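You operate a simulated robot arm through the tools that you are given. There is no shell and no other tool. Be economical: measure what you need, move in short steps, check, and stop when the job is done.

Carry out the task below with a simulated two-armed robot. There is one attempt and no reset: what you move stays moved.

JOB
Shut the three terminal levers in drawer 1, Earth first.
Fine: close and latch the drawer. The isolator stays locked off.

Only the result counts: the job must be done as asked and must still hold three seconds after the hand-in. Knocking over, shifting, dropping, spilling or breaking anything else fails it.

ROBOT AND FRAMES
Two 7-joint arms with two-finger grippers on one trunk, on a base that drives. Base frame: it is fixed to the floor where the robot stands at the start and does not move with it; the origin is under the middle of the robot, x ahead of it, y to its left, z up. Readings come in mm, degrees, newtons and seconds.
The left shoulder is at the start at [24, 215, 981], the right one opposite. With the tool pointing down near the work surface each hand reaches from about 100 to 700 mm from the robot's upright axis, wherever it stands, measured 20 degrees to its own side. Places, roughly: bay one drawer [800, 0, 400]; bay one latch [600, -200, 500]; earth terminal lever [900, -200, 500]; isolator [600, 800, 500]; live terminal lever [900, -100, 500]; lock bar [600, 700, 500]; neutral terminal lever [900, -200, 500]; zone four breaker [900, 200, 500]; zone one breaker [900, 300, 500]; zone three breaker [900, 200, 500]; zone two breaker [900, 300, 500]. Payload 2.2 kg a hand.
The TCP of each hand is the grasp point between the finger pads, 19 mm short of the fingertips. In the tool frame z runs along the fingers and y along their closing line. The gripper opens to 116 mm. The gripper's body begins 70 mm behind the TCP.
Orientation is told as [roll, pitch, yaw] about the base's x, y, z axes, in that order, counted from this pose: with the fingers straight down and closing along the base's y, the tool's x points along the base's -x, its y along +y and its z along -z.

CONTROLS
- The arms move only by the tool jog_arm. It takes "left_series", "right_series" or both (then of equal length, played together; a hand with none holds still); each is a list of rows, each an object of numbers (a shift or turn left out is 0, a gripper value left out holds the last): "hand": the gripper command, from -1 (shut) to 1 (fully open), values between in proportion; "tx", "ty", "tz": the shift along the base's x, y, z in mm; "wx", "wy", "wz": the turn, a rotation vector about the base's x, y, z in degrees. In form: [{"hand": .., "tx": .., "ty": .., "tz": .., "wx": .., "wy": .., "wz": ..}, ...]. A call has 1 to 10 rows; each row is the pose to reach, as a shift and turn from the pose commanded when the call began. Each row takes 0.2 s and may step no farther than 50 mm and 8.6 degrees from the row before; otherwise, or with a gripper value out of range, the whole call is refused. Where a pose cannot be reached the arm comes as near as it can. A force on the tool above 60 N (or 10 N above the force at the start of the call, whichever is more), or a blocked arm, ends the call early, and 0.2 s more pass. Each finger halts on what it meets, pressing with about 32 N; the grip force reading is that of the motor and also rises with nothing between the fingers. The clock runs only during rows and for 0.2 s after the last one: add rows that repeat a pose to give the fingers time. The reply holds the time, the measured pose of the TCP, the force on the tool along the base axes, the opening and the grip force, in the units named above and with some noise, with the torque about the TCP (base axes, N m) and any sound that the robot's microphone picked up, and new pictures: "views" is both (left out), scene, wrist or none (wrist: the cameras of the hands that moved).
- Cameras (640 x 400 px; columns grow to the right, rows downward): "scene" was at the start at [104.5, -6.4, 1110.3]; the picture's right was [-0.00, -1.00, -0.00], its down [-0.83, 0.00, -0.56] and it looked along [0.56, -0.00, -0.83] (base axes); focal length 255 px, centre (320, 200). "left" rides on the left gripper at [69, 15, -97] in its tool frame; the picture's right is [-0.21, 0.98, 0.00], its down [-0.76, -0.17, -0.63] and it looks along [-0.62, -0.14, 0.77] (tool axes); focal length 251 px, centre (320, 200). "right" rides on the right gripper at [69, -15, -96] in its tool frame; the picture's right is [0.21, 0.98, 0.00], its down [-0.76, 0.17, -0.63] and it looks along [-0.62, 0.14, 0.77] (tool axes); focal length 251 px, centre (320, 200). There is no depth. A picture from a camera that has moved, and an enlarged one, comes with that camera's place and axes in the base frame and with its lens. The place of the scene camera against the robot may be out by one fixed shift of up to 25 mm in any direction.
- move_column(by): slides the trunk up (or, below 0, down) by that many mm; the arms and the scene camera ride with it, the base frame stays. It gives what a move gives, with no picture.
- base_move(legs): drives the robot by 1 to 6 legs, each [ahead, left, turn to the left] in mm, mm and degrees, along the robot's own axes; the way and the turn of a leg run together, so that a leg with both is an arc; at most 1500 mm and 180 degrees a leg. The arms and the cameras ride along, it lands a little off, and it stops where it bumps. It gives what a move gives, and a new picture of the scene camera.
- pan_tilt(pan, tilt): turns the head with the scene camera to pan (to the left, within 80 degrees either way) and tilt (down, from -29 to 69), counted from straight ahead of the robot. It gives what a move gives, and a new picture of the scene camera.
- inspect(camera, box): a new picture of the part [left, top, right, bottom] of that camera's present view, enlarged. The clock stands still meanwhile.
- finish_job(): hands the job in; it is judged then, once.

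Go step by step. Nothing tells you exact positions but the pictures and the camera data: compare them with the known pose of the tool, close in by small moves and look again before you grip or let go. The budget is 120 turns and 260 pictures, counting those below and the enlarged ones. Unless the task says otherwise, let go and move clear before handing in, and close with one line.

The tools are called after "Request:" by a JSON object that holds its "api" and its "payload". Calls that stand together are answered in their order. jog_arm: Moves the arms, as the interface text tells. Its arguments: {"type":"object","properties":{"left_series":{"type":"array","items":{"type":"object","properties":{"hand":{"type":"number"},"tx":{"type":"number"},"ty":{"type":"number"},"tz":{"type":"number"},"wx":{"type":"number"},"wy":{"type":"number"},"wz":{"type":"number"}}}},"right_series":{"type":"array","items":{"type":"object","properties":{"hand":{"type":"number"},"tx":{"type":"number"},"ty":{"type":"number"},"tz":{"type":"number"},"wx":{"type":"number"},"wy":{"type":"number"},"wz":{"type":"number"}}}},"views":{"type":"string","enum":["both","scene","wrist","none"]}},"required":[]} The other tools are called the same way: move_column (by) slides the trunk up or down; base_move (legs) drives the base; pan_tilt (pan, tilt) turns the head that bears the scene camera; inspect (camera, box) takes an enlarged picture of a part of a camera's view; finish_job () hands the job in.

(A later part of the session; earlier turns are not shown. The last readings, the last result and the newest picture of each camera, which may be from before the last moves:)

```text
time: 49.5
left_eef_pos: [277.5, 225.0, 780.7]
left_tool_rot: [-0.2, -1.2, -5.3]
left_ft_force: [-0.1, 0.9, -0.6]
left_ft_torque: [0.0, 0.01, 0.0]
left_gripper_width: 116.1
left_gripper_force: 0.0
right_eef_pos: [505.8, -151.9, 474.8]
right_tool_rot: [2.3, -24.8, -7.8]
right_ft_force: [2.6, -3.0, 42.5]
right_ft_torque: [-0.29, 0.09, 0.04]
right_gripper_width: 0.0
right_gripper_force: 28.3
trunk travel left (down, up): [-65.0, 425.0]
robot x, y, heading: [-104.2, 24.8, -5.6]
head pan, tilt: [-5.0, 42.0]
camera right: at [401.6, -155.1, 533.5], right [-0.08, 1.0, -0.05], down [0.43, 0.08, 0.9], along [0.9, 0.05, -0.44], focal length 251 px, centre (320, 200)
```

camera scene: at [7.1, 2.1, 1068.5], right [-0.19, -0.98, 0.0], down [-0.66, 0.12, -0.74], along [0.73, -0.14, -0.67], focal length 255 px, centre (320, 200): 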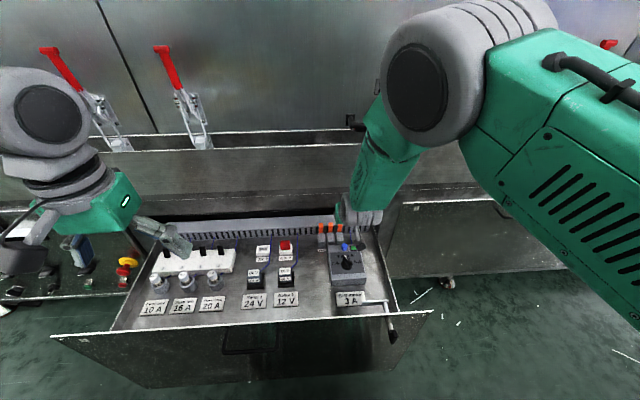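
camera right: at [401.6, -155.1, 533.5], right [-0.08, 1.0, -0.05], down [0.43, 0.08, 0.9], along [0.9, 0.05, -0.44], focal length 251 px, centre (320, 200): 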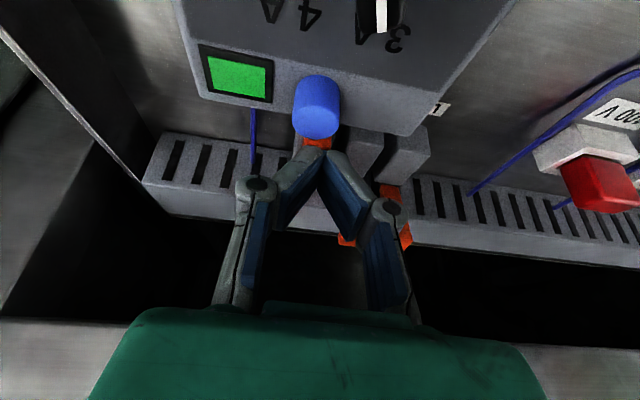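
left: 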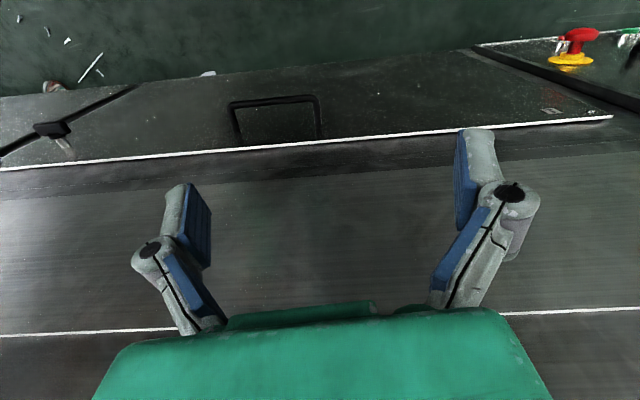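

It presses with about 42 N now. I'll lift up and inspect the result.

Request:
{"api": "jog_arm", "payload": {"right_series": [{"tz": 20}, {"tx": -5, "tz": 55}, {"tx": -20, "tz": 95}, {"tx": -35, "tz": 125}, {"tx": -35, "tz": 125}], "views": "wrist"}}

Request:
{"api": "inspect", "payload": {"camera": "right", "box": [240, 0, 420, 140]}}

Request:
{"api": "inspect", "payload": {"camera": "scene", "box": [300, 190, 400, 270]}}

```text
time: 50.8
left_eef_pos: [279.0, 223.7, 780.6]
left_tool_rot: [-0.1, -0.9, -5.4]
left_ft_force: [0.1, -0.3, -0.5]
left_ft_torque: [-0.03, 0.03, -0.03]
left_gripper_width: 116.1
left_gripper_force: 0.0
right_eef_pos: [468.2, -147.9, 591.6]
right_tool_rot: [2.3, -23.9, -7.8]
right_ft_force: [0.0, 0.7, 0.6]
right_ft_torque: [0.0, 0.04, 0.01]
right_gripper_width: 0.2
right_gripper_force: 28.1
trunk travel left (down, up): [-65.0, 425.0]
robot x, y, heading: [-104.6, 27.6, -5.5]
head pan, tilt: [-5.0, 42.0]
camera right: at [364.8, -153.0, 652.5], right [-0.08, 1.0, -0.05], down [0.45, 0.08, 0.89], along [0.89, 0.05, -0.45], focal length 251 px, centre (320, 200)
```

right: 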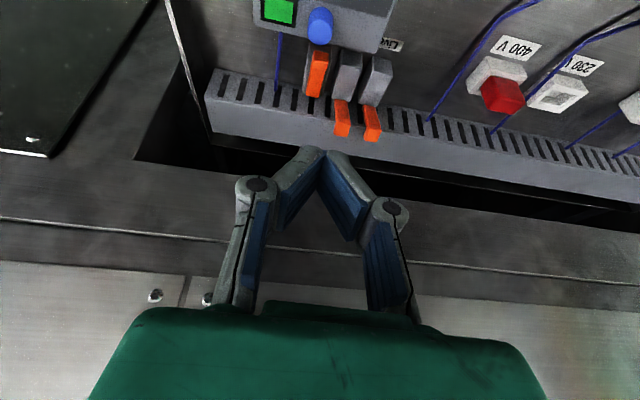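

```text
2.86 times, centred on (330, 70) of right
camera zoom: at [364.8, -153.0, 652.5], right [-0.08, 1.0, -0.05], down [0.45, 0.08, 0.89], along [0.89, 0.05, -0.45], focal length 718 px, centre (291, 571)
```

zoom: 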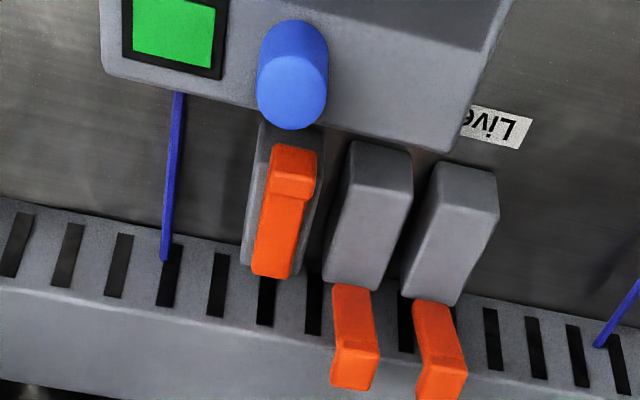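

```text
5.00 times, centred on (350, 230) of scene
camera zoom: at [7.4, 1.9, 1068.4], right [-0.19, -0.98, 0.0], down [-0.66, 0.12, -0.74], along [0.73, -0.14, -0.67], focal length 1274 px, centre (170, 50)
```

zoom: 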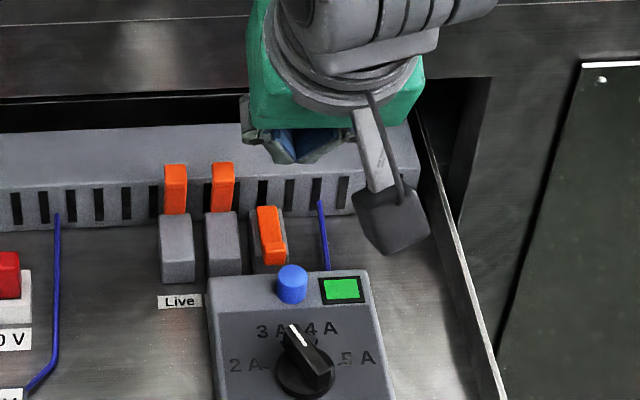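

Earth is folded flat and the others still stand. Now the same path for Neutral, offset +28 mm in y.

Request:
{"api": "jog_arm", "payload": {"right_series": [{"tx": 10, "ty": 5, "tz": -5, "wx": -0.5, "wy": -4}, {"tx": 22, "ty": 10, "tz": -15, "wx": -1, "wy": -8}, {"tx": 34, "ty": 15, "tz": -27, "wx": -1.5, "wy": -12}, {"tx": 43, "ty": 20.5, "tz": -38, "wx": -2.1, "wy": -15.9}, {"tx": 43, "ty": 20.5, "tz": -38, "wx": -2.1, "wy": -15.9}], "views": "wrist"}}

Request:
{"api": "inspect", "payload": {"camera": "right", "box": [220, 0, 420, 200]}}

```text
time: 52.0
left_eef_pos: [279.7, 224.1, 780.8]
left_tool_rot: [-0.1, -0.9, -5.4]
left_ft_force: [0.2, 0.4, 0.4]
left_ft_torque: [0.0, -0.01, 0.01]
left_gripper_width: 116.0
left_gripper_force: 0.0
right_eef_pos: [513.4, -128.1, 555.1]
right_tool_rot: [2.5, -40.0, -7.8]
right_ft_force: [1.0, 0.7, 0.2]
right_ft_torque: [0.02, 0.0, -0.01]
right_gripper_width: 0.1
right_gripper_force: 28.5
trunk travel left (down, up): [-65.0, 425.0]
robot x, y, heading: [-106.3, 29.0, -5.6]
head pan, tilt: [-5.0, 42.0]
camera right: at [396.0, -131.7, 584.6], right [-0.06, 0.99, -0.11], down [0.19, 0.12, 0.98], along [0.98, 0.03, -0.19], focal length 251 px, centre (320, 200)
```

right: 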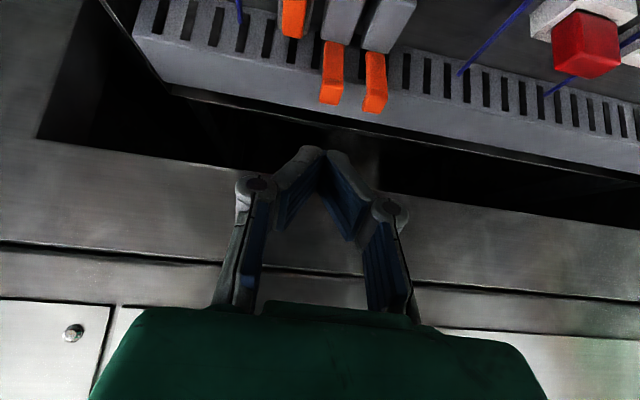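

```text
2.00 times, centred on (320, 100) of right
camera zoom: at [396.0, -131.7, 584.6], right [-0.06, 0.99, -0.11], down [0.19, 0.12, 0.98], along [0.98, 0.03, -0.19], focal length 503 px, centre (320, 400)
```

zoom: 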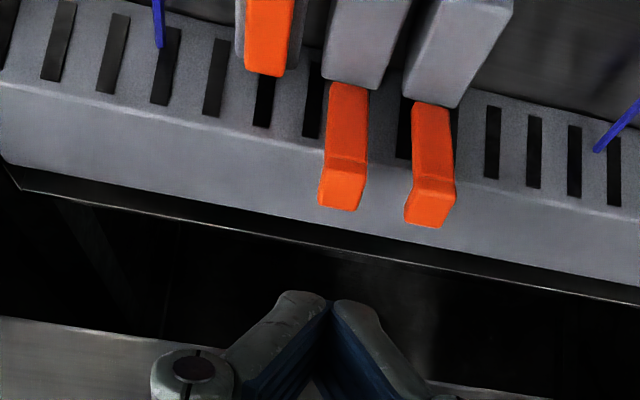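

Alignment matches the Earth approach. Going in and hooking behind Neutral.

Request:
{"api": "jog_arm", "payload": {"right_series": [{"tx": 12, "ty": 1, "tz": -13}, {"tx": 24, "ty": 1, "tz": -26}, {"tx": 34, "ty": 1, "tz": -39}, {"tx": 41, "ty": 1, "tz": -49}, {"tx": 41, "ty": 1, "tz": -52}, {"tx": 41, "ty": 1, "tz": -52}], "views": "wrist"}}

Request:
{"api": "inspect", "payload": {"camera": "right", "box": [220, 30, 420, 230]}}

```text
time: 53.4
left_eef_pos: [278.7, 224.8, 781.1]
left_tool_rot: [-0.1, -0.9, -5.4]
left_ft_force: [-0.2, 0.6, 0.2]
left_ft_torque: [0.04, 0.01, 0.02]
left_gripper_width: 116.2
left_gripper_force: 0.0
right_eef_pos: [552.4, -126.5, 502.9]
right_tool_rot: [2.4, -40.0, -7.9]
right_ft_force: [0.2, -0.4, 0.6]
right_ft_torque: [-0.02, 0.02, -0.01]
right_gripper_width: 0.2
right_gripper_force: 28.7
trunk travel left (down, up): [-65.0, 425.0]
robot x, y, heading: [-106.4, 27.4, -5.6]
head pan, tilt: [-5.0, 42.0]
camera right: at [436.1, -129.6, 531.8], right [-0.06, 0.99, -0.11], down [0.19, 0.12, 0.98], along [0.98, 0.03, -0.19], focal length 251 px, centre (320, 200)
```

right: 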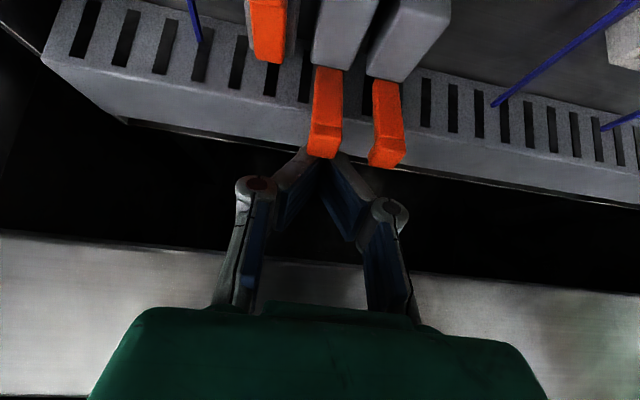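

```text
2.00 times, centred on (320, 130) of right
camera zoom: at [436.1, -129.6, 531.8], right [-0.06, 0.99, -0.11], down [0.19, 0.12, 0.98], along [0.98, 0.03, -0.19], focal length 503 px, centre (320, 340)
```

zoom: 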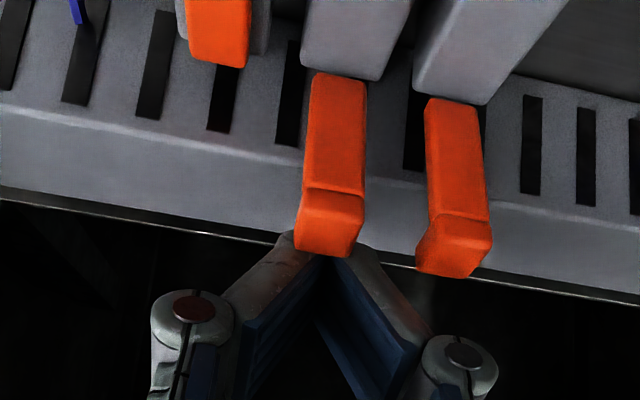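

Hooked like before. Repeating the proven sweep and fold for Neutral.

Request:
{"api": "jog_arm", "payload": {"right_series": [{"tx": -10, "ty": 1}, {"tx": -18, "ty": 2}, {"tx": -26, "ty": 3, "tz": -1}, {"tx": -33, "ty": 4, "tz": -3}, {"tx": -37, "ty": 4.5, "tz": -6, "wx": 1, "wy": 8}, {"tx": -43, "ty": 5, "tz": -10, "wx": 2.1, "wy": 15.9}, {"tx": -46, "ty": 5.5, "tz": -17, "wx": 2.1, "wy": 15.9}, {"tx": -49, "ty": 6, "tz": -23, "wx": 2.1, "wy": 15.9}, {"tx": -48, "ty": 6, "tz": -29, "wx": 2.1, "wy": 15.9}, {"tx": -47, "ty": 6, "tz": -34, "wx": 2.1, "wy": 15.9}], "views": "wrist"}}

```text
time: 55.5
left_eef_pos: [278.1, 223.1, 783.2]
left_tool_rot: [-0.1, -1.3, -5.4]
left_ft_force: [0.2, 0.5, 0.3]
left_ft_torque: [-0.02, -0.02, 0.01]
left_gripper_width: 116.1
left_gripper_force: 0.0
right_eef_pos: [506.9, -124.9, 473.3]
right_tool_rot: [2.3, -24.5, -7.9]
right_ft_force: [-0.9, -5.2, 29.8]
right_ft_torque: [0.07, 0.01, 0.0]
right_gripper_width: 5.9
right_gripper_force: 27.9
right hand out of reach, approached as far as the arm can: row 6
trunk travel left (down, up): [-65.0, 425.0]
robot x, y, heading: [-108.1, 25.1, -5.9]
head pan, tilt: [-5.0, 42.0]
camera right: at [403.6, -129.9, 533.5], right [-0.08, 1.0, -0.05], down [0.44, 0.08, 0.9], along [0.9, 0.04, -0.44], focal length 251 px, centre (320, 200)
```

right: 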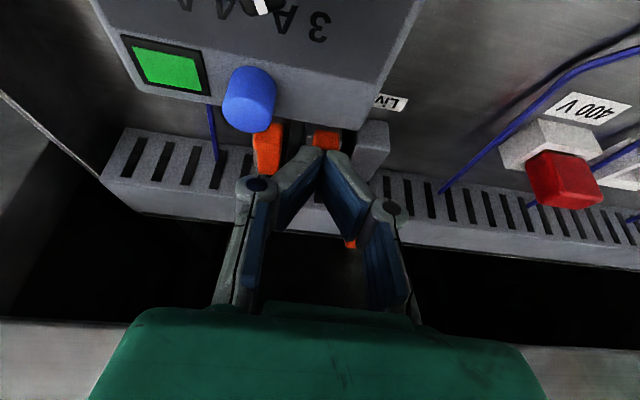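

The grip width reads 5.9 mm, so something may be wedged between the fingertips. I'll look closely before lifting.

Request:
{"api": "inspect", "payload": {"camera": "right", "box": [240, 90, 400, 210]}}

```text
3.33 times, centred on (320, 150) of right
camera zoom: at [403.6, -129.9, 533.5], right [-0.08, 1.0, -0.05], down [0.44, 0.08, 0.9], along [0.9, 0.04, -0.44], focal length 838 px, centre (320, 367)
```

zoom: 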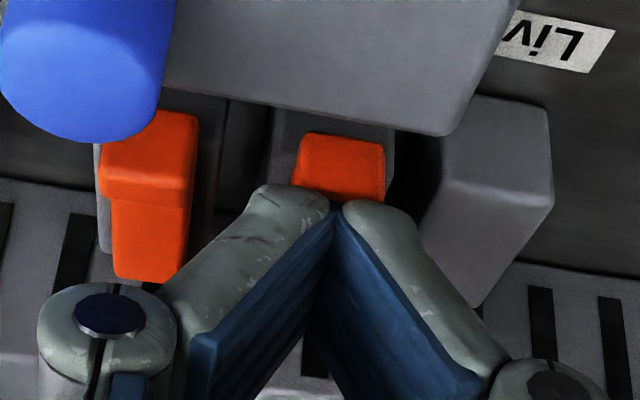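

Request:
{"api": "jog_arm", "payload": {"right_series": [{"tz": 8}, {"tz": 8}, {"tz": 8, "hand": -0.85}, {"tz": 20, "hand": -0.85}, {"tx": -5, "tz": 55, "hand": -0.85}, {"tx": -20, "tz": 95, "hand": -1}, {"tx": -35, "tz": 125, "hand": -1}, {"tx": -35, "tz": 125, "hand": -1}], "views": "wrist"}}

Request:
{"api": "inspect", "payload": {"camera": "right", "box": [220, 0, 400, 140]}}

Request:
{"api": "inspect", "payload": {"camera": "scene", "box": [300, 190, 400, 270]}}

```text
time: 57.4
left_eef_pos: [278.4, 223.7, 781.1]
left_tool_rot: [-0.1, -1.0, -5.3]
left_ft_force: [0.4, 0.2, 0.3]
left_ft_torque: [-0.04, 0.02, 0.03]
left_gripper_width: 116.1
left_gripper_force: 0.0
right_eef_pos: [470.4, -121.8, 594.2]
right_tool_rot: [2.3, -23.9, -7.8]
right_ft_force: [-0.2, 0.1, -0.7]
right_ft_torque: [0.01, -0.02, 0.01]
right_gripper_width: 0.0
right_gripper_force: 28.2
trunk travel left (down, up): [-65.0, 425.0]
robot x, y, heading: [-109.3, 30.2, -5.5]
head pan, tilt: [-5.0, 42.0]
camera right: at [367.3, -127.1, 654.8], right [-0.08, 1.0, -0.05], down [0.45, 0.08, 0.89], along [0.89, 0.05, -0.45], focal length 251 px, centre (320, 200)
```

right: 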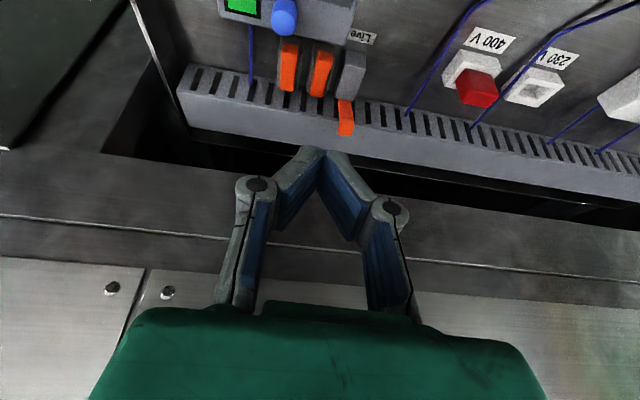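

```text
2.86 times, centred on (310, 70) of right
camera zoom: at [367.3, -127.1, 654.8], right [-0.08, 1.0, -0.05], down [0.45, 0.08, 0.89], along [0.89, 0.05, -0.45], focal length 718 px, centre (349, 571)
```

zoom: 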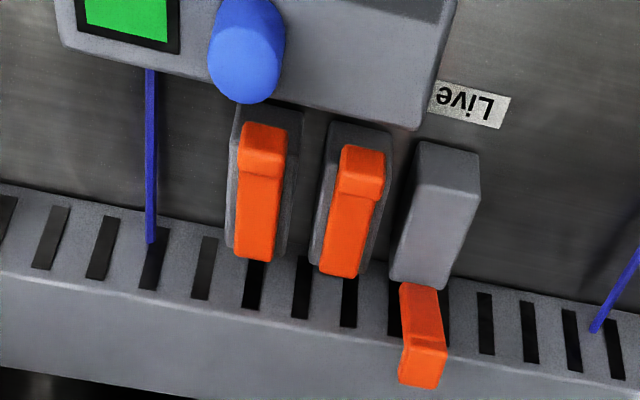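

```text
5.00 times, centred on (350, 230) of scene
camera zoom: at [7.3, 1.3, 1068.4], right [-0.19, -0.98, 0.0], down [-0.66, 0.13, -0.74], along [0.73, -0.14, -0.67], focal length 1274 px, centre (170, 50)
```

zoom: 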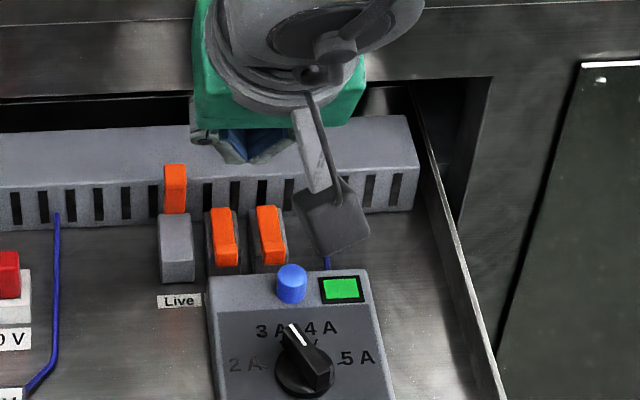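

Neutral is down too. Now Live with the same approach.

Request:
{"api": "jog_arm", "payload": {"right_series": [{"tx": 10, "ty": 5, "tz": -5, "wx": -0.5, "wy": -4}, {"tx": 22, "ty": 10, "tz": -15, "wx": -1, "wy": -8}, {"tx": 34, "ty": 15, "tz": -27, "wx": -1.5, "wy": -12}, {"tx": 45, "ty": 22.5, "tz": -40, "wx": -2.1, "wy": -15.9}, {"tx": 45, "ty": 22.5, "tz": -40, "wx": -2.1, "wy": -15.9}], "views": "wrist"}}

Request:
{"api": "inspect", "payload": {"camera": "right", "box": [220, 0, 420, 200]}}

```text
time: 58.5
left_eef_pos: [279.4, 224.7, 780.1]
left_tool_rot: [-0.1, -1.0, -5.3]
left_ft_force: [1.0, -0.3, 0.2]
left_ft_torque: [0.01, -0.02, 0.0]
left_gripper_width: 116.0
left_gripper_force: 0.0
right_eef_pos: [513.5, -98.6, 553.3]
right_tool_rot: [2.4, -40.0, -8.0]
right_ft_force: [-0.6, 0.5, -1.0]
right_ft_torque: [0.01, 0.0, 0.0]
right_gripper_width: 0.0
right_gripper_force: 28.5
trunk travel left (down, up): [-65.0, 425.0]
robot x, y, heading: [-105.0, 24.8, -5.7]
head pan, tilt: [-5.0, 42.0]
camera right: at [397.9, -102.7, 582.8], right [-0.06, 0.99, -0.11], down [0.19, 0.12, 0.98], along [0.98, 0.03, -0.19], focal length 251 px, centre (320, 200)
```

right: 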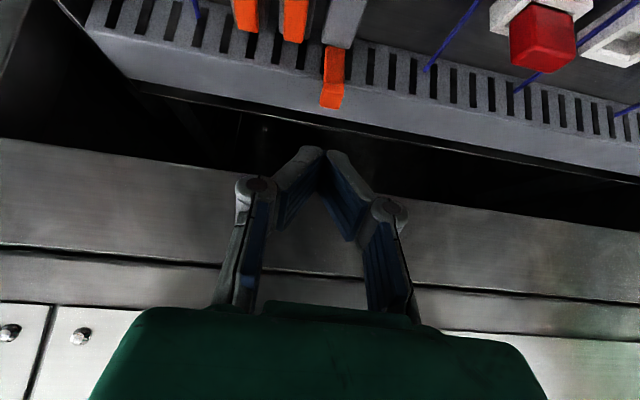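

```text
2.00 times, centred on (320, 100) of right
camera zoom: at [397.9, -102.7, 582.8], right [-0.06, 0.99, -0.11], down [0.19, 0.12, 0.98], along [0.98, 0.03, -0.19], focal length 503 px, centre (320, 400)
```

zoom: 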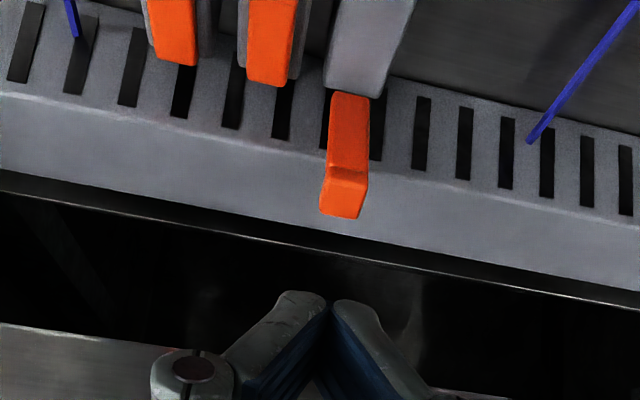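

Request:
{"api": "jog_arm", "payload": {"right_series": [{"tx": 12, "ty": 0.5, "tz": -13}, {"tx": 24, "ty": 0.5, "tz": -26}, {"tx": 35, "ty": 0.5, "tz": -38}, {"tx": 43, "ty": 0.5, "tz": -48}, {"tx": 43, "ty": 0.5, "tz": -51}, {"tx": 43, "ty": 0.5, "tz": -51}], "views": "wrist"}}

Request:
{"api": "inspect", "payload": {"camera": "right", "box": [220, 30, 420, 230]}}

```text
time: 60.0
left_eef_pos: [279.4, 224.2, 781.8]
left_tool_rot: [-0.1, -1.0, -5.4]
left_ft_force: [-0.7, -0.7, -0.2]
left_ft_torque: [-0.01, 0.03, 0.0]
left_gripper_width: 116.0
left_gripper_force: 0.1
right_eef_pos: [557.6, -98.8, 502.5]
right_tool_rot: [2.4, -39.9, -7.9]
right_ft_force: [-0.1, 0.3, 0.5]
right_ft_torque: [-0.02, 0.04, 0.02]
right_gripper_width: 0.0
right_gripper_force: 27.9
trunk travel left (down, up): [-65.0, 425.0]
robot x, y, heading: [-103.4, 29.4, -5.5]
head pan, tilt: [-5.0, 42.0]
camera right: at [441.1, -102.9, 531.6], right [-0.06, 0.99, -0.11], down [0.19, 0.12, 0.98], along [0.98, 0.03, -0.19], focal length 251 px, centre (320, 200)
```

right: 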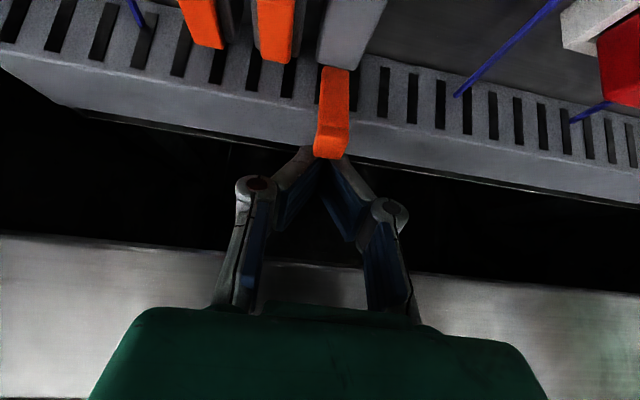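

```text
2.00 times, centred on (320, 130) of right
camera zoom: at [441.1, -102.9, 531.6], right [-0.06, 0.99, -0.11], down [0.19, 0.12, 0.98], along [0.98, 0.03, -0.19], focal length 503 px, centre (320, 340)
```

zoom: 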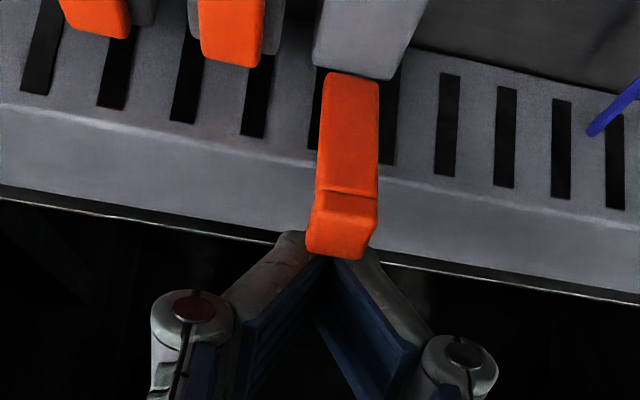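

Hooked, though about 3 mm off sideways; I'll correct and repeat the fold.

Request:
{"api": "jog_arm", "payload": {"right_series": [{"tx": 0, "ty": 3}, {"tx": -12, "ty": 4}, {"tx": -22, "ty": 5}, {"tx": -31, "ty": 6, "tz": -2}, {"tx": -36, "ty": 7, "tz": -4}, {"tx": -40, "ty": 7.5, "tz": -7, "wx": 1, "wy": 8}, {"tx": -46, "ty": 8, "tz": -11, "wx": 2.1, "wy": 15.9}, {"tx": -50, "ty": 8.5, "tz": -20, "wx": 2.1, "wy": 15.9}, {"tx": -50, "ty": 9, "tz": -27, "wx": 2.1, "wy": 15.9}, {"tx": -49, "ty": 9, "tz": -34, "wx": 2.1, "wy": 15.9}], "views": "wrist"}}

```text
time: 62.1
left_eef_pos: [278.8, 223.6, 782.0]
left_tool_rot: [-0.2, -1.2, -5.4]
left_ft_force: [0.3, -0.2, 0.2]
left_ft_torque: [0.02, 0.01, 0.02]
left_gripper_width: 116.2
left_gripper_force: 0.0
right_eef_pos: [512.4, -91.3, 474.3]
right_tool_rot: [2.3, -24.6, -7.9]
right_ft_force: [0.1, -4.1, 34.1]
right_ft_torque: [-0.32, 0.04, -0.04]
right_gripper_width: 0.0
right_gripper_force: 28.4
trunk travel left (down, up): [-65.0, 425.0]
robot x, y, heading: [-103.4, 28.6, -5.7]
head pan, tilt: [-5.0, 42.0]
camera right: at [407.6, -95.8, 533.2], right [-0.08, 1.0, -0.05], down [0.44, 0.08, 0.9], along [0.9, 0.04, -0.44], focal length 251 px, centre (320, 200)
```

right: 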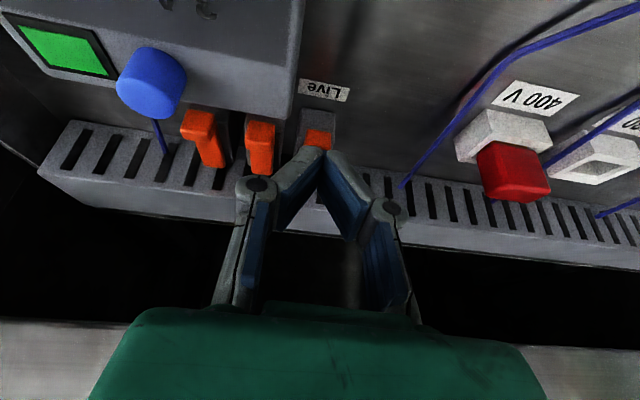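

Pressed to about 34 N. Lifting to check all three.

Request:
{"api": "jog_arm", "payload": {"right_series": [{"tz": 20}, {"tx": -5, "tz": 55}, {"tx": -20, "ty": -10, "tz": 95}, {"tx": -40, "ty": -20, "tz": 125}, {"tx": -70, "ty": -30, "tz": 150}, {"tx": -70, "ty": -30, "tz": 150}], "views": "wrist"}}

Request:
{"api": "inspect", "payload": {"camera": "right", "box": [240, 0, 400, 120]}}

Request:
{"api": "inspect", "payload": {"camera": "scene", "box": [305, 200, 385, 260]}}

```text
time: 63.5
left_eef_pos: [279.9, 222.5, 781.6]
left_tool_rot: [-0.1, -0.9, -5.4]
left_ft_force: [-0.4, -0.7, -0.2]
left_ft_torque: [-0.01, -0.02, 0.01]
left_gripper_width: 116.0
left_gripper_force: 0.1
right_eef_pos: [437.6, -121.3, 616.1]
right_tool_rot: [2.3, -23.9, -7.8]
right_ft_force: [-0.8, 0.1, 0.3]
right_ft_torque: [-0.01, -0.01, 0.0]
right_gripper_width: 0.0
right_gripper_force: 28.3
trunk travel left (down, up): [-65.0, 425.0]
robot x, y, heading: [-106.9, 28.1, -5.9]
head pan, tilt: [-5.0, 42.0]
camera right: at [334.0, -125.8, 676.8], right [-0.08, 1.0, -0.05], down [0.45, 0.08, 0.89], along [0.89, 0.05, -0.45], focal length 251 px, centre (320, 200)
```

right: 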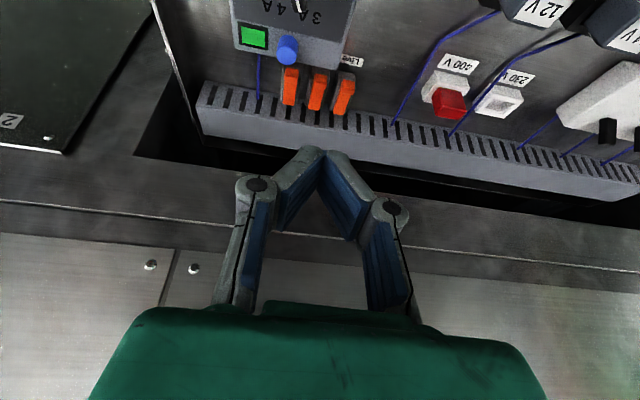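

```text
3.33 times, centred on (320, 60) of right
camera zoom: at [334.0, -125.8, 676.8], right [-0.08, 1.0, -0.05], down [0.45, 0.08, 0.89], along [0.89, 0.05, -0.45], focal length 838 px, centre (320, 667)
```

zoom: 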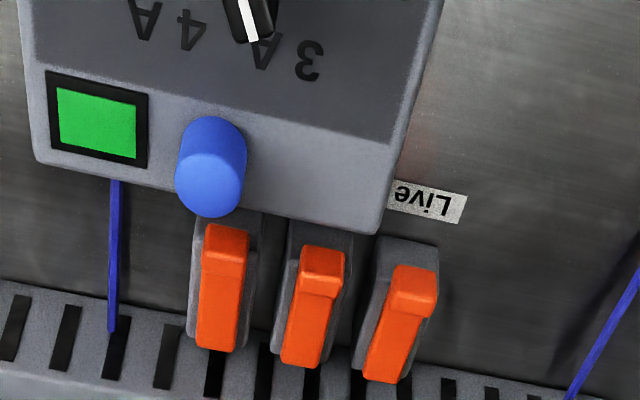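

```text
6.67 times, centred on (345, 230) of scene
camera zoom: at [7.4, 1.2, 1068.4], right [-0.19, -0.98, 0.0], down [-0.66, 0.13, -0.74], along [0.73, -0.14, -0.67], focal length 1699 px, centre (153, 0)
```

zoom: 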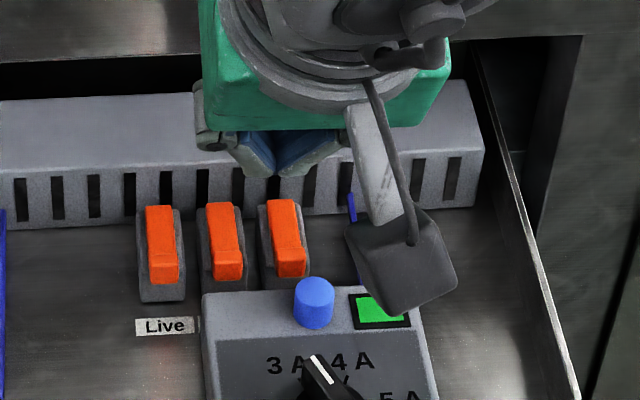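

All three levers lie flat and shut (each seated against ~30–40 N). Next I'll back the base off to take the T-handle again.

Request:
{"api": "jog_arm", "payload": {"right_series": [{"tx": -20, "tz": 30}, {"tx": -40, "tz": 60}, {"tx": -60, "tz": 80}, {"tx": -60, "tz": 80}], "views": "none"}}

Request:
{"api": "base_move", "payload": {"legs": [[-165, 0, 0]]}}

```text
time: 64.5
left_eef_pos: [280.3, 222.9, 781.2]
left_tool_rot: [-0.1, -1.1, -5.4]
left_ft_force: [0.5, -0.8, 0.2]
left_ft_torque: [-0.02, 0.01, 0.02]
left_gripper_width: 116.0
left_gripper_force: 0.1
right_eef_pos: [377.5, -121.7, 698.0]
right_tool_rot: [2.5, -23.8, -7.8]
right_ft_force: [0.5, 1.1, -0.2]
right_ft_torque: [0.0, -0.01, -0.01]
right_gripper_width: 0.0
right_gripper_force: 28.4
trunk travel left (down, up): [-65.0, 425.0]
robot x, y, heading: [-107.9, 28.8, -5.8]
head pan, tilt: [-5.0, 42.0]
```

```text
time: 66.0
left_eef_pos: [114.1, 239.5, 781.7]
left_tool_rot: [-0.1, -1.1, -5.6]
left_ft_force: [-1.1, 0.6, 0.5]
left_ft_torque: [0.01, -0.02, -0.03]
left_gripper_width: 116.0
left_gripper_force: 0.0
right_eef_pos: [211.3, -104.4, 699.9]
right_tool_rot: [2.2, -24.0, -8.0]
right_ft_force: [-0.2, 0.0, -0.8]
right_ft_torque: [0.0, -0.04, -0.01]
right_gripper_width: 0.0
right_gripper_force: 28.3
trunk travel left (down, up): [-65.0, 425.0]
robot x, y, heading: [-269.7, 39.8, -5.8]
head pan, tilt: [-5.0, 42.0]
camera scene: at [-158.7, 17.8, 1068.7], right [-0.19, -0.98, 0.0], down [-0.66, 0.13, -0.74], along [0.73, -0.14, -0.67], focal length 255 px, centre (320, 200)
```

scene: 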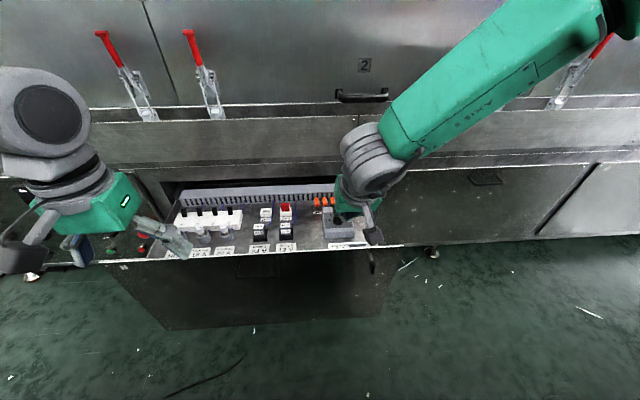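

I'll bring the right hand back and round to horizontal in front of the T-handle.

Request:
{"api": "jog_arm", "payload": {"right_series": [{"tx": -15, "ty": -9, "wx": -1.1, "wy": -8.2}, {"tx": -30, "ty": -18, "wx": -2.2, "wy": -16.4}, {"tx": -45, "ty": -27, "tz": -10, "wx": -3.3, "wy": -24.6}, {"tx": -60, "ty": -36, "tz": -40, "wx": -4.4, "wy": -32.8, "hand": 0.2}, {"tx": -71, "ty": -45, "tz": -80, "wx": -5.4, "wy": -41, "hand": 0.2}, {"tx": -71, "ty": -54, "tz": -115, "wx": -6.5, "wy": -49.2, "hand": 0.2}, {"tx": -71, "ty": -63, "tz": -150, "wx": -7.6, "wy": -57.4, "hand": 0.2}, {"tx": -71, "ty": -72, "tz": -185, "wx": -8.7, "wy": -65.6, "hand": 0.2}, {"tx": -71, "ty": -75, "tz": -198, "wx": -8.7, "wy": -65.6, "hand": 0.2}]}}

Request:
{"api": "inspect", "payload": {"camera": "right", "box": [160, 60, 480, 260]}}

```text
time: 68.0
left_eef_pos: [113.6, 240.3, 783.6]
left_tool_rot: [-0.1, -1.2, -5.5]
left_ft_force: [0.8, -0.4, 0.2]
left_ft_torque: [0.0, 0.01, 0.01]
left_gripper_width: 115.8
left_gripper_force: 0.0
right_eef_pos: [139.2, -181.2, 501.0]
right_tool_rot: [128.3, -89.6, -133.6]
right_ft_force: [-0.4, -0.2, 0.2]
right_ft_torque: [0.01, 0.03, -0.03]
right_gripper_width: 69.5
right_gripper_force: 0.1
right hand out of reach, approached as far as the arm can: row 8
trunk travel left (down, up): [-65.0, 425.0]
robot x, y, heading: [-272.3, 45.7, -6.0]
head pan, tilt: [-5.0, 42.0]
camera scene: at [-157.8, 18.6, 1068.6], right [-0.19, -0.98, 0.0], down [-0.66, 0.13, -0.74], along [0.73, -0.14, -0.67], focal length 255 px, centre (320, 200)
camera right: at [42.6, -186.3, 433.6], right [0.09, 0.97, -0.21], down [-0.62, 0.22, 0.75], along [0.78, 0.06, 0.62], focal length 251 px, centre (320, 200)
```

scene: 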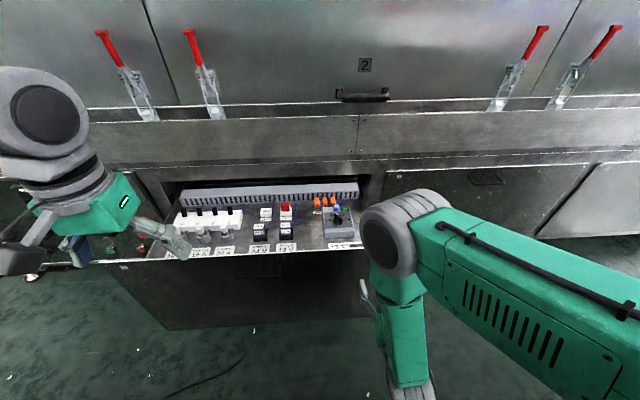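
right: 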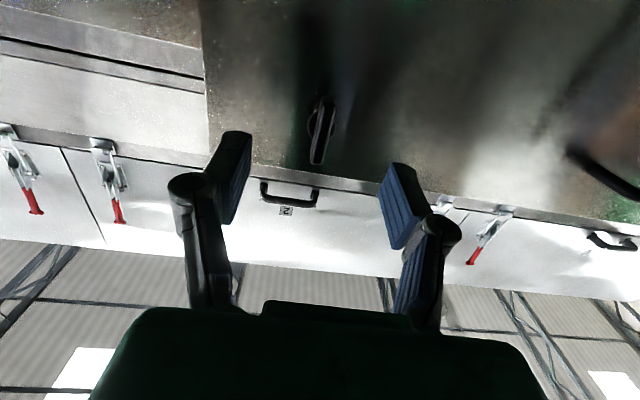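

```text
2.00 times, centred on (320, 160) of right
camera zoom: at [42.6, -186.3, 433.6], right [0.09, 0.97, -0.21], down [-0.62, 0.22, 0.75], along [0.78, 0.06, 0.62], focal length 503 px, centre (320, 280)
```

zoom: 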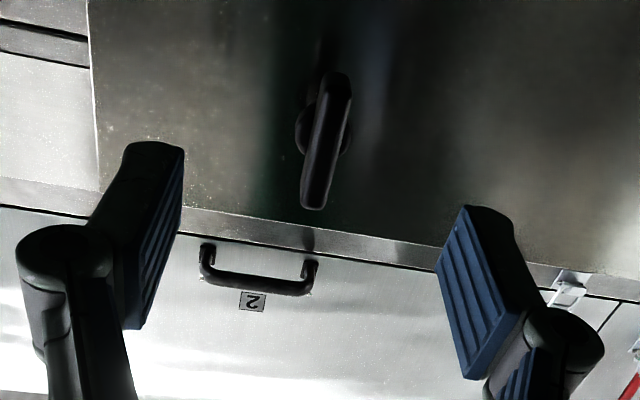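

The T is at about [202, -184, 502]. I'll grip it and push the drawer in along its slide.

Request:
{"api": "jog_arm", "payload": {"right_series": [{"tx": 30, "ty": -3.5, "tz": 1, "wz": -1.5}, {"tx": 61, "ty": -3.5, "tz": 1, "wz": -1.5}, {"tx": 61, "ty": -3.5, "tz": 1, "wz": -1.5}, {"tx": 61, "ty": -3.5, "tz": 1, "wz": -1.5, "hand": -1}, {"tx": 61, "ty": -3.5, "tz": 1, "wz": -1.5, "hand": -1}, {"tx": 61, "ty": -3.5, "tz": 1, "wz": -1.5, "hand": -1}, {"tx": 61, "ty": -3.5, "tz": 1, "wz": -1.5, "hand": -1}], "views": "wrist"}}

```text
time: 69.6
left_eef_pos: [113.4, 237.2, 782.2]
left_tool_rot: [0.0, -1.2, -5.6]
left_ft_force: [-0.9, -0.6, 0.0]
left_ft_torque: [-0.03, 0.01, 0.01]
left_gripper_width: 116.2
left_gripper_force: 0.1
right_eef_pos: [199.2, -186.0, 503.6]
right_tool_rot: [131.7, -89.5, -138.8]
right_ft_force: [1.0, -17.2, 2.6]
right_ft_torque: [-0.14, 0.0, -0.03]
right_gripper_width: 6.1
right_gripper_force: 30.4
trunk travel left (down, up): [-65.0, 425.0]
robot x, y, heading: [-274.9, 43.4, -5.9]
head pan, tilt: [-5.0, 42.0]
camera right: at [102.7, -188.5, 434.4], right [0.12, 0.97, -0.21], down [-0.61, 0.24, 0.75], along [0.78, 0.04, 0.62], focal length 251 px, centre (320, 200)
```

right: 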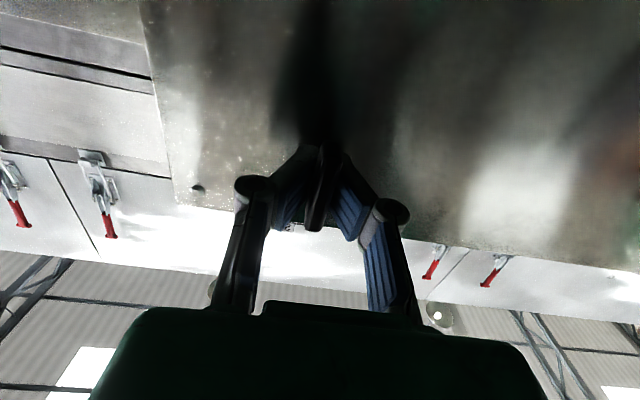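

Gripped. Pushing in steps along the slide.

Request:
{"api": "jog_arm", "payload": {"right_series": [{"tx": 20, "ty": -4}, {"tx": 45, "ty": -7}, {"tx": 70, "ty": -10}, {"tx": 95, "ty": -13}, {"tx": 120, "ty": -16}, {"tx": 145, "ty": -19}, {"tx": 170, "ty": -22}, {"tx": 195, "ty": -25}, {"tx": 195, "ty": -25}]}}

```text
time: 71.6
left_eef_pos: [113.0, 238.1, 782.5]
left_tool_rot: [0.2, -1.2, -5.7]
left_ft_force: [-0.4, -0.8, -0.6]
left_ft_torque: [0.0, -0.01, 0.01]
left_gripper_width: 116.0
left_gripper_force: 0.1
right_eef_pos: [396.7, -209.5, 502.7]
right_tool_rot: [125.2, -89.4, -132.2]
right_ft_force: [-2.3, -19.4, -1.9]
right_ft_torque: [-0.11, -0.13, 0.19]
right_gripper_width: 6.0
right_gripper_force: 29.6
trunk travel left (down, up): [-65.0, 425.0]
robot x, y, heading: [-270.4, 43.0, -6.0]
head pan, tilt: [-5.0, 42.0]
camera scene: at [-156.8, 14.3, 1068.4], right [-0.19, -0.98, 0.0], down [-0.66, 0.13, -0.74], along [0.73, -0.14, -0.67], focal length 255 px, centre (320, 200)
camera right: at [299.7, -212.7, 434.3], right [0.12, 0.97, -0.21], down [-0.61, 0.24, 0.75], along [0.78, 0.04, 0.62], focal length 251 px, centre (320, 200)
```

scene: 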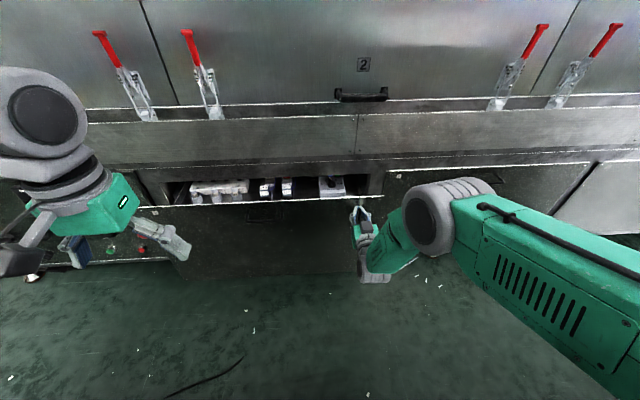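
right: 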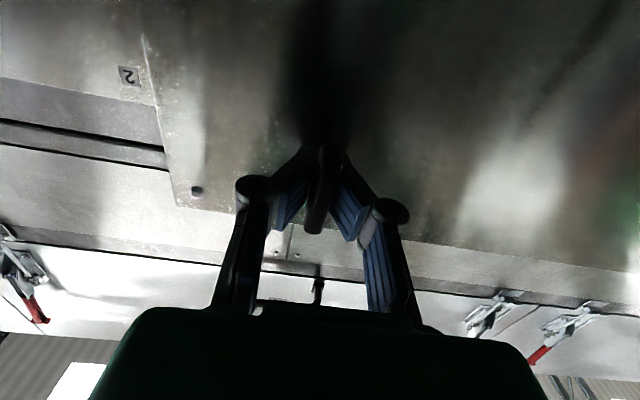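

The drawer slides well with no slip. To keep reach, I'll release, withdraw, drive forward and regrip.

Request:
{"api": "jog_arm", "payload": {"right_series": [{"hand": 0.2}, {"hand": 0.2}, {"hand": 0.2, "tx": -35, "ty": 4}, {"hand": 0.2, "tx": -70, "ty": 7}, {"hand": 0.2, "tx": -105, "ty": 12}, {"hand": 0.2, "tx": -130, "ty": 14}, {"hand": 0.2, "tx": -130, "ty": 14}], "views": "none"}}

Request:
{"api": "base_move", "payload": {"legs": [[85, 0, 0]]}}

Request:
{"api": "inspect", "payload": {"camera": "right", "box": [160, 60, 480, 260]}}

```text
time: 73.2
left_eef_pos: [113.7, 240.1, 782.1]
left_tool_rot: [-0.1, -1.2, -5.6]
left_ft_force: [0.0, 0.1, 0.3]
left_ft_torque: [0.01, -0.01, 0.02]
left_gripper_width: 115.9
left_gripper_force: 0.2
right_eef_pos: [267.3, -194.9, 503.5]
right_tool_rot: [128.4, -89.6, -135.2]
right_ft_force: [0.7, 0.0, -0.1]
right_ft_torque: [-0.04, -0.02, 0.05]
right_gripper_width: 69.7
right_gripper_force: 0.1
trunk travel left (down, up): [-65.0, 425.0]
robot x, y, heading: [-269.3, 39.0, -5.7]
head pan, tilt: [-5.0, 42.0]
```

```text
time: 74.3
left_eef_pos: [199.0, 229.7, 780.2]
left_tool_rot: [-0.1, -1.1, -5.7]
left_ft_force: [0.8, -0.3, -0.7]
left_ft_torque: [-0.01, 0.01, -0.02]
left_gripper_width: 116.4
left_gripper_force: 0.0
right_eef_pos: [351.8, -204.1, 501.3]
right_tool_rot: [120.4, -89.6, -127.3]
right_ft_force: [-0.1, -0.5, -0.5]
right_ft_torque: [0.03, -0.03, -0.01]
right_gripper_width: 69.6
right_gripper_force: 0.1
trunk travel left (down, up): [-65.0, 425.0]
robot x, y, heading: [-188.5, 36.8, -6.1]
head pan, tilt: [-5.0, 42.0]
camera scene: at [-72.0, 8.8, 1068.4], right [-0.19, -0.98, 0.0], down [-0.66, 0.13, -0.74], along [0.73, -0.14, -0.67], focal length 255 px, centre (320, 200)
```

scene: 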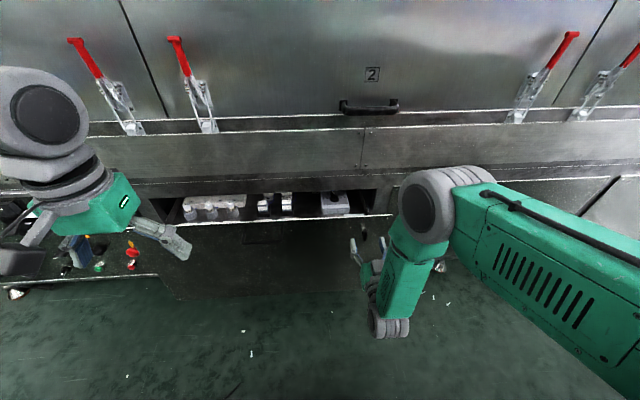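

```text
2.00 times, centred on (320, 160) of right
camera zoom: at [254.5, -207.0, 433.3], right [0.12, 0.97, -0.21], down [-0.61, 0.24, 0.76], along [0.78, 0.04, 0.62], focal length 503 px, centre (320, 280)
```

zoom: 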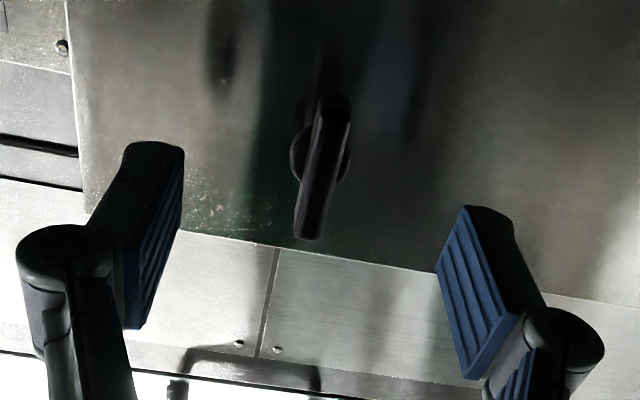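

The T is at about [399, -210, 503]. Regrip and push most of the remaining way.

Request:
{"api": "jog_arm", "payload": {"right_series": [{"tx": 24, "ty": -4, "tz": 1}, {"tx": 47, "ty": -6, "tz": 1}, {"tx": 47, "ty": -6, "tz": 1, "hand": -1}, {"tx": 47, "ty": -6, "tz": 1, "hand": -1}, {"tx": 47, "ty": -6, "tz": 1, "hand": -1}, {"tx": 72, "ty": -9, "tz": 1, "hand": -1}, {"tx": 97, "ty": -12, "tz": 1, "hand": -1}, {"tx": 122, "ty": -15, "tz": 1, "hand": -1}, {"tx": 147, "ty": -18, "tz": 1, "hand": -1}, {"tx": 147, "ty": -18, "tz": 1, "hand": -1}]}}

```text
time: 76.5
left_eef_pos: [195.0, 230.7, 783.2]
left_tool_rot: [-0.1, -1.5, -5.8]
left_ft_force: [0.3, -0.7, -0.2]
left_ft_torque: [-0.01, -0.01, 0.01]
left_gripper_width: 115.9
left_gripper_force: 0.1
right_eef_pos: [496.8, -222.4, 504.7]
right_tool_rot: [154.7, -89.2, -161.9]
right_ft_force: [1.6, -3.5, 12.2]
right_ft_torque: [-0.01, 0.08, -0.07]
right_gripper_width: 5.6
right_gripper_force: 28.9
trunk travel left (down, up): [-65.0, 425.0]
robot x, y, heading: [-189.0, 34.2, -6.2]
head pan, tilt: [-5.0, 42.0]
camera scene: at [-74.4, 9.0, 1068.8], right [-0.19, -0.98, 0.0], down [-0.66, 0.13, -0.74], along [0.73, -0.14, -0.67], focal length 255 px, centre (320, 200)
camera right: at [400.4, -225.3, 435.6], right [0.12, 0.97, -0.21], down [-0.62, 0.24, 0.75], along [0.78, 0.04, 0.63], focal length 251 px, centre (320, 200)
```

scene: 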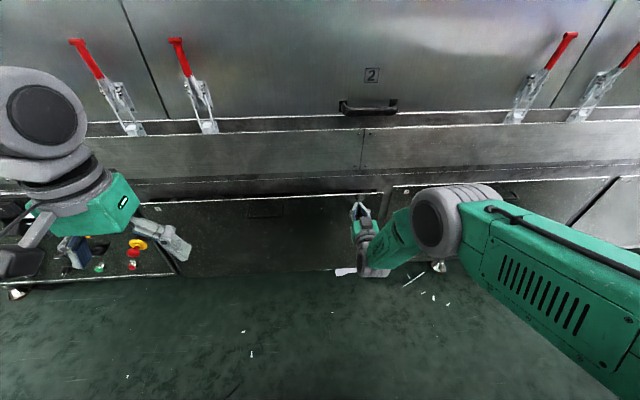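
right: 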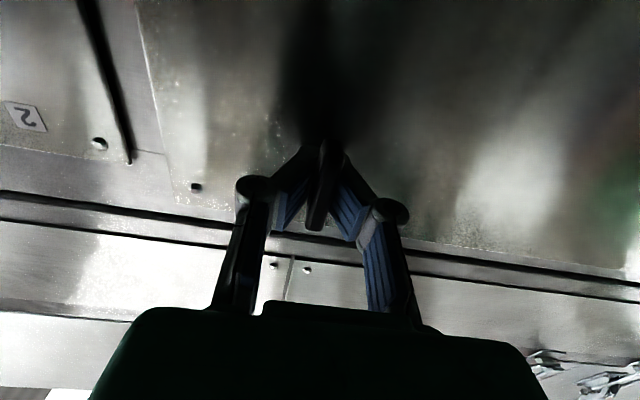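

Nearly closed; about 20 mm to go. I'll push the rest until it meets the stop.

Request:
{"api": "jog_arm", "payload": {"right_series": [{"tx": 8, "ty": -1, "tz": -2}, {"tx": 15, "ty": -2, "tz": -2}, {"tx": 21, "ty": -2.5, "tz": -2}, {"tx": 26, "ty": -3, "tz": -2}, {"tx": 26, "ty": -3, "tz": -2}], "views": "wrist"}}

```text
time: 77.7
left_eef_pos: [194.6, 229.8, 783.8]
left_tool_rot: [-0.1, -1.4, -5.6]
left_ft_force: [0.4, 0.1, -0.4]
left_ft_torque: [0.01, 0.02, 0.0]
left_gripper_width: 116.3
left_gripper_force: 0.0
right_eef_pos: [525.5, -225.5, 504.4]
right_tool_rot: [154.9, -89.2, -161.9]
right_ft_force: [4.9, -4.6, 21.2]
right_ft_torque: [0.04, 0.65, -0.06]
right_gripper_width: 6.0
right_gripper_force: 29.2
trunk travel left (down, up): [-65.0, 425.0]
robot x, y, heading: [-186.1, 34.1, -5.8]
head pan, tilt: [-5.0, 42.0]
camera right: at [428.0, -228.6, 435.4], right [0.12, 0.97, -0.21], down [-0.62, 0.24, 0.75], along [0.78, 0.04, 0.63], focal length 251 px, centre (320, 200)
```

right: 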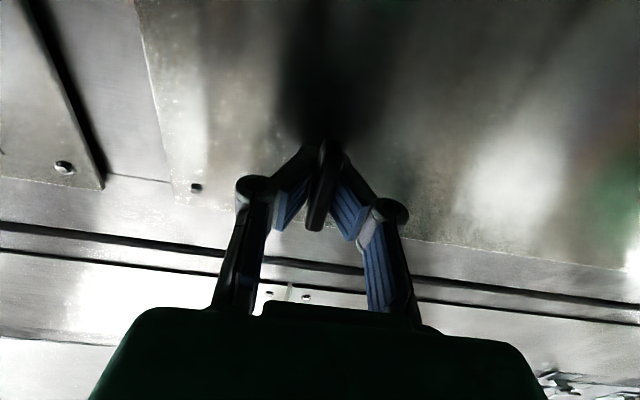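

Request:
{"api": "jog_arm", "payload": {"right_series": [{"tx": 4, "tz": -2}, {"tx": 8, "ty": -1, "tz": -4}, {"tx": 8, "ty": -1, "tz": -4}], "views": "scene"}}

Request:
{"api": "inspect", "payload": {"camera": "scene", "box": [300, 160, 480, 290]}}

```text
time: 78.3
left_eef_pos: [191.8, 231.0, 784.1]
left_tool_rot: [-0.2, -1.5, -5.9]
left_ft_force: [-0.6, -0.3, -0.6]
left_ft_torque: [0.01, 0.01, -0.03]
left_gripper_width: 116.0
left_gripper_force: 0.1
right_eef_pos: [525.1, -226.5, 504.3]
right_tool_rot: [167.0, -88.6, -174.2]
right_ft_force: [-44.0, 1.1, 27.7]
right_ft_torque: [-0.05, -0.4, -0.11]
right_gripper_width: 5.8
right_gripper_force: 29.0
trunk travel left (down, up): [-65.0, 425.0]
robot x, y, heading: [-191.2, 35.6, -6.2]
head pan, tilt: [-5.0, 42.0]
stopped in row 2 (right hand): the force on the tool passed its limit at 67 N (the readings are from after the stop); the commanded pose is now the measured one
camera scene: at [-81.4, 10.4, 1069.6], right [-0.19, -0.98, 0.0], down [-0.65, 0.13, -0.75], along [0.73, -0.14, -0.67], focal length 255 px, centre (320, 200)
```

scene: 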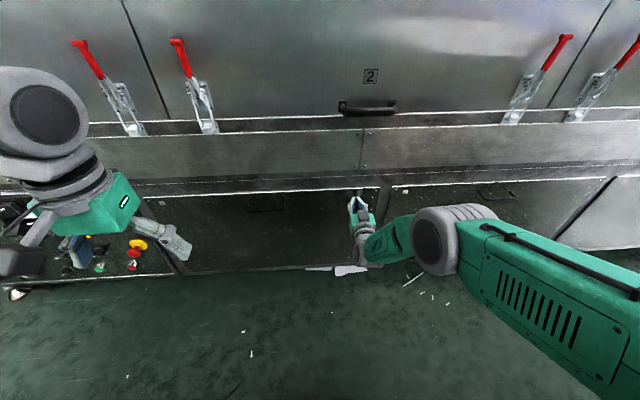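

```text
3.08 times, centred on (390, 225) of scene
camera zoom: at [-81.4, 10.4, 1069.6], right [-0.19, -0.98, 0.0], down [-0.65, 0.13, -0.75], along [0.73, -0.14, -0.67], focal length 784 px, centre (105, 123)
```

zoom: 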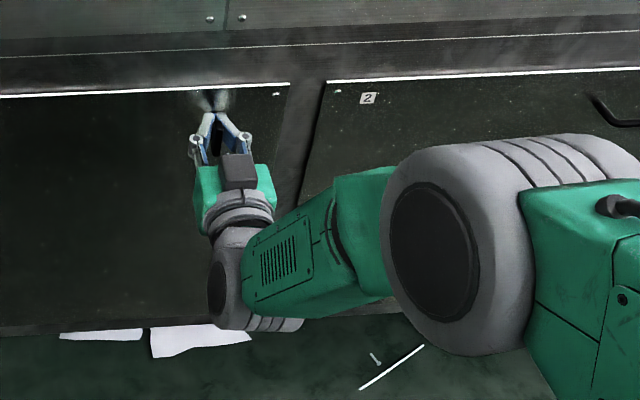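

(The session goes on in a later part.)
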